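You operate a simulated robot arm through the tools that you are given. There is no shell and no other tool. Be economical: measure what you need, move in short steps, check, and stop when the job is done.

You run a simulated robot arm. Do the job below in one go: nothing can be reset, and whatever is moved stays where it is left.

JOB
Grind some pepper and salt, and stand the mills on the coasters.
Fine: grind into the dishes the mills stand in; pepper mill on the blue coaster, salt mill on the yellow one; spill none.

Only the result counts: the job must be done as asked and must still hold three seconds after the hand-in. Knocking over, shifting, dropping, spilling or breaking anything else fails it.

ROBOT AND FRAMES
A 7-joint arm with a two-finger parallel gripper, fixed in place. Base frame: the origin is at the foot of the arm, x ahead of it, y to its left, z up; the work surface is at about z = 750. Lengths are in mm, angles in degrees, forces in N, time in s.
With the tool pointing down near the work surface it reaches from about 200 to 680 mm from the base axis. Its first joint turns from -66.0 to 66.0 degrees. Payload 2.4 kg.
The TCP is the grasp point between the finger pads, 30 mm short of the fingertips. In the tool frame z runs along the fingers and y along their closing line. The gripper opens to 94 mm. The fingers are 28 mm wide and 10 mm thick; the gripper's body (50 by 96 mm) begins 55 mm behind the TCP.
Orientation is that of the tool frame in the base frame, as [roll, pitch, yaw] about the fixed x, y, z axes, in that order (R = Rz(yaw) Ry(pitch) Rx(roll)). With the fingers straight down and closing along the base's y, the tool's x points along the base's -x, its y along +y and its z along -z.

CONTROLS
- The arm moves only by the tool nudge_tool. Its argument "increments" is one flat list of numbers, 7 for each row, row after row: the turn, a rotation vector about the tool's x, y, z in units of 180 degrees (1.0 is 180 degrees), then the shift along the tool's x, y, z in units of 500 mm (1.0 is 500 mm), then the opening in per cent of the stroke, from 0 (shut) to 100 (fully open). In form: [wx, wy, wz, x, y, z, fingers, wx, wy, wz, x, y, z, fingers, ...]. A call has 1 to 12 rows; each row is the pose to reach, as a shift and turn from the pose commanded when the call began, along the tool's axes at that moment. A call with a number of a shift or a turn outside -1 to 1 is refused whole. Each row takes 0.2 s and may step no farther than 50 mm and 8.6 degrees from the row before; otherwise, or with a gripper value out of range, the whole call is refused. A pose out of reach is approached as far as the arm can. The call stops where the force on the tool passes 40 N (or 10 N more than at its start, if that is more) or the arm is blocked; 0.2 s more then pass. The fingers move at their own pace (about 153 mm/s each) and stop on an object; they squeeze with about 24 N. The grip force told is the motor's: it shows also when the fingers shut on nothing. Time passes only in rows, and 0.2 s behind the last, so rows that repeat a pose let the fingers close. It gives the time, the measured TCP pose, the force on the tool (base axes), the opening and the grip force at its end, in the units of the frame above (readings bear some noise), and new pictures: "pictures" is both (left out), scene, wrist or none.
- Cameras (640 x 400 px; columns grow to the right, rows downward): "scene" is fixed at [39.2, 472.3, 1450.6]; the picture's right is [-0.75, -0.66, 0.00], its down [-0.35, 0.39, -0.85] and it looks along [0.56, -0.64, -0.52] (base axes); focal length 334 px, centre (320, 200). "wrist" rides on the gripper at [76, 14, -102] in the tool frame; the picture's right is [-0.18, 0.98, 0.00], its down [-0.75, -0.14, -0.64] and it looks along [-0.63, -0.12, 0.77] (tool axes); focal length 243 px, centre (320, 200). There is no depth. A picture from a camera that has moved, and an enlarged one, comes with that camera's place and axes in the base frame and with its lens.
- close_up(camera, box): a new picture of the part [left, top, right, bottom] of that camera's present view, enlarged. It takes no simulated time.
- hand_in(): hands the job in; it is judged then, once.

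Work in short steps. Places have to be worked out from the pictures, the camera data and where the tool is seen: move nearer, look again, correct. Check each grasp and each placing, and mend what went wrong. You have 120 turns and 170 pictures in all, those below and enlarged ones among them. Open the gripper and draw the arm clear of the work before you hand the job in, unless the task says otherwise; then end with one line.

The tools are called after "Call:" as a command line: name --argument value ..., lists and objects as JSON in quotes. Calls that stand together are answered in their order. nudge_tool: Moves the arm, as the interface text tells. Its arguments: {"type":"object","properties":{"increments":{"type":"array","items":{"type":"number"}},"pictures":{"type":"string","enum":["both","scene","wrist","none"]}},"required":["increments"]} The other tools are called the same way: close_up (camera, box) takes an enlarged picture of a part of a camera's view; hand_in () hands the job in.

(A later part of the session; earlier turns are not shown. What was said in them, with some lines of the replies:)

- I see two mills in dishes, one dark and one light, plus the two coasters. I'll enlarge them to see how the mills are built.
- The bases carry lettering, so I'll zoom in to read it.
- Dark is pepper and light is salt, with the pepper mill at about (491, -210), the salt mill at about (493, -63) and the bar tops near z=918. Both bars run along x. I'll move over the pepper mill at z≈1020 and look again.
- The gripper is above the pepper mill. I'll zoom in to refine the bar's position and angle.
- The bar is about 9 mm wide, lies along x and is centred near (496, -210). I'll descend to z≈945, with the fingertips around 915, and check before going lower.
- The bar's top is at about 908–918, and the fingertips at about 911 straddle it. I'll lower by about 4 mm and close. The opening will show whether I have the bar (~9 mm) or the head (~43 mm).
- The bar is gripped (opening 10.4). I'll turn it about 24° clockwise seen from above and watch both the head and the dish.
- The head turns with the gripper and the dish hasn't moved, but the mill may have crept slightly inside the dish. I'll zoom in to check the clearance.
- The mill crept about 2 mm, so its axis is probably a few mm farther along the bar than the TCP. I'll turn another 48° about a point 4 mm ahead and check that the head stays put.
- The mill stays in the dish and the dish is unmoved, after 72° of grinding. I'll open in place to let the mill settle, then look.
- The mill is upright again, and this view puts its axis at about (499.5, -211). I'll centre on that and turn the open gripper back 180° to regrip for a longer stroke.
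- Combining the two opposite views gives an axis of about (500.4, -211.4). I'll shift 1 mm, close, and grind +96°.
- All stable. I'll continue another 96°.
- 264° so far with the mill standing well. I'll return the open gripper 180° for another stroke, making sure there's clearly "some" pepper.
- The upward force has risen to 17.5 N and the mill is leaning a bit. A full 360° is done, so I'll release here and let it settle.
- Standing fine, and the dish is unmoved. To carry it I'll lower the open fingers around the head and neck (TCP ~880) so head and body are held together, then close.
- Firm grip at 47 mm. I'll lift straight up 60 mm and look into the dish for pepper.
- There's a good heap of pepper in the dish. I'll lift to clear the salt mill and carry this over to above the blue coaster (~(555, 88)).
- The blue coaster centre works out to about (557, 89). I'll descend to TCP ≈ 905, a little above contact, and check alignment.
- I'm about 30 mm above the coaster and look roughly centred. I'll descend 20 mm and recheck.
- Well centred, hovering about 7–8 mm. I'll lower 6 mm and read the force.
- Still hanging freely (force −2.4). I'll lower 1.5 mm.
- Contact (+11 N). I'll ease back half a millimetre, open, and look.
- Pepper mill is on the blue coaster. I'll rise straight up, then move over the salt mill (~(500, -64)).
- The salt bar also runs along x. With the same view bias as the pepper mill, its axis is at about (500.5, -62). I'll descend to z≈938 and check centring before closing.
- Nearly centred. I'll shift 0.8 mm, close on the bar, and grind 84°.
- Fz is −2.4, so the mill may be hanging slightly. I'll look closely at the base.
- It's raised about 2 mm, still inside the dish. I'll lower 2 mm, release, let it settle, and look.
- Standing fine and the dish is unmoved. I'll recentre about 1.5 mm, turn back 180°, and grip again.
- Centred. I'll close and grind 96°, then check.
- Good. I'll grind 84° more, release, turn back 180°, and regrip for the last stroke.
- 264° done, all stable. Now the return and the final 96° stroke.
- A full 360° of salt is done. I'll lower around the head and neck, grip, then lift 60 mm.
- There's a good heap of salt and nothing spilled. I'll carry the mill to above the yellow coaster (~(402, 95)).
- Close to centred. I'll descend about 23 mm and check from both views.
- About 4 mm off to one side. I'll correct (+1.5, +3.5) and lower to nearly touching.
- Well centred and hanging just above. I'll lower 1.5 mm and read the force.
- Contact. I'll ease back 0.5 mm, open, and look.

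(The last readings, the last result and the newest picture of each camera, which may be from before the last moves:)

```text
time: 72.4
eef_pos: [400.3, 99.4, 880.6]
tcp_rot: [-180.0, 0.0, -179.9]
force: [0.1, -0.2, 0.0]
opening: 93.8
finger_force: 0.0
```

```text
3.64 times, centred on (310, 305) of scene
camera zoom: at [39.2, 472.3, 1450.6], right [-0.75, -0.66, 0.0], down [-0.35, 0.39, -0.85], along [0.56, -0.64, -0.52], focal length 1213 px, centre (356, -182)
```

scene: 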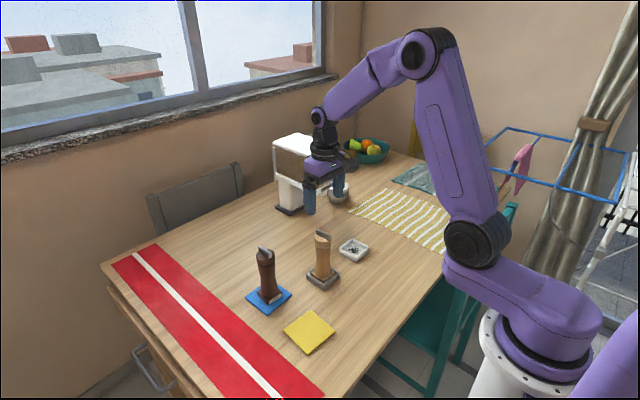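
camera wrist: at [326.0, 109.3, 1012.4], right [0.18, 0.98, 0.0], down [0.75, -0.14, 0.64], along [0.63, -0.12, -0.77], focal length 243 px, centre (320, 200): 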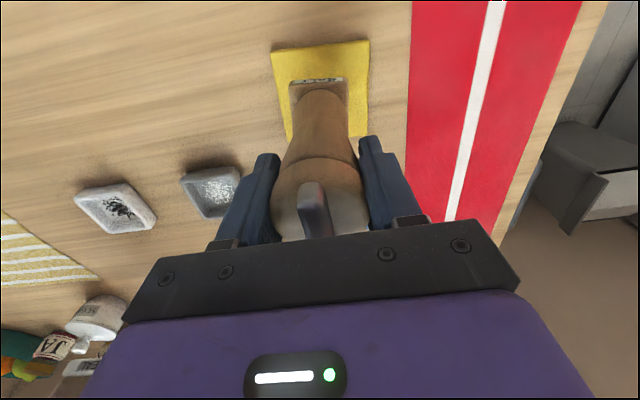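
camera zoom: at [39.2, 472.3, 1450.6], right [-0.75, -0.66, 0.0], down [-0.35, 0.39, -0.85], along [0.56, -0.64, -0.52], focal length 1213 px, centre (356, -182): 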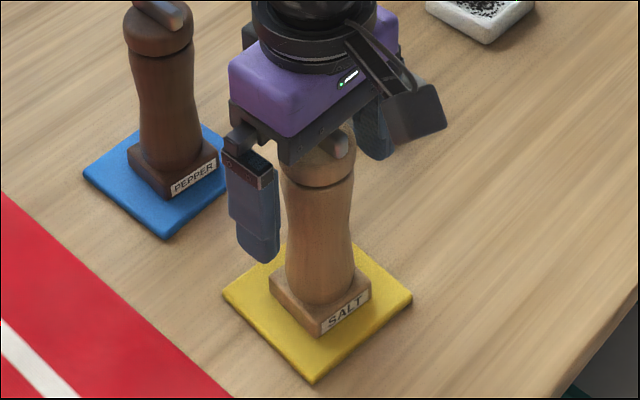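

Released and standing. I'll rise straight up and clear of the work.

Call:
nudge_tool --increments '[0, 0, 0, 0, 0, -0.06, 100, 0, 0, 0, 0, 0, -0.14, 100, 0, 0, 0, 0, 0, -0.22, 100, 0, 0, 0, 0, 0, -0.3, 100, 0, 0, 0, 0, 0, -0.38, 100, 0, 0, 0, 0, 0, -0.46, 100, 0, 0, 0, 0, -0.08, -0.5, 100, 0, 0, 0, 0, -0.16, -0.5, 100, 0, 0, 0, 0, -0.24, -0.5, 100, 0, 0, 0, 0, -0.32, -0.5, 100]'

Call:
close_up --camera "scene" --box '[220, 220, 400, 370]'

```text
time: 74.6
eef_pos: [403.0, -62.6, 1130.0]
tcp_rot: [180.0, -0.1, -179.9]
force: [-0.1, -0.5, 0.8]
opening: 94.2
finger_force: 0.0
camera wrist: at [327.1, -49.4, 1231.0], right [0.18, 0.98, 0.0], down [0.75, -0.14, 0.64], along [0.63, -0.12, -0.77], focal length 243 px, centre (320, 200)
```

scene: 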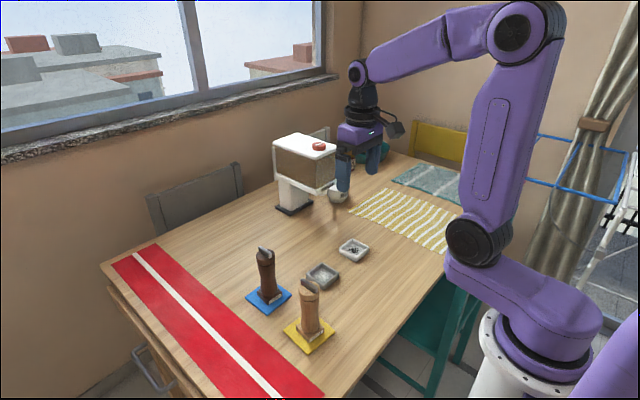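
wrist: 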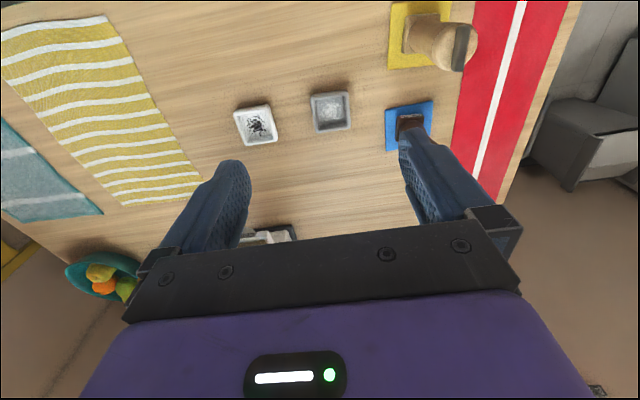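

```text
2.67 times, centred on (310, 295) of scene
camera zoom: at [39.2, 472.3, 1450.6], right [-0.75, -0.66, 0.0], down [-0.35, 0.39, -0.85], along [0.56, -0.64, -0.52], focal length 890 px, centre (347, -53)
```

zoom: 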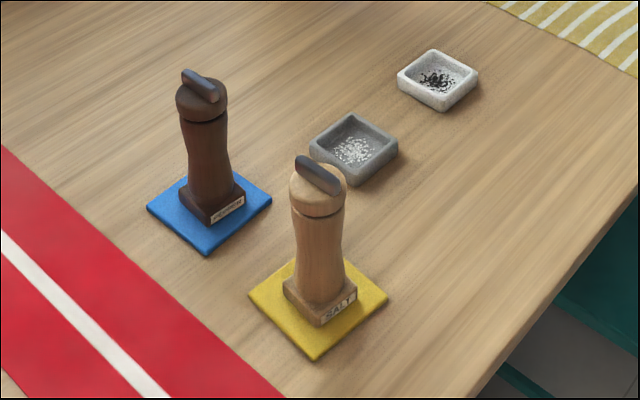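

Both mills stand on the right coasters, the dishes hold the pepper and salt, and nothing has spilled. The gripper is open and clear, so I'm handing in.

Call:
hand_in

```text
The job is handed in.
```

I ground pepper and salt into their dishes with no spills visible, stood the pepper mill on the blue coaster and the salt mill on the yellow one, and handed the job in.
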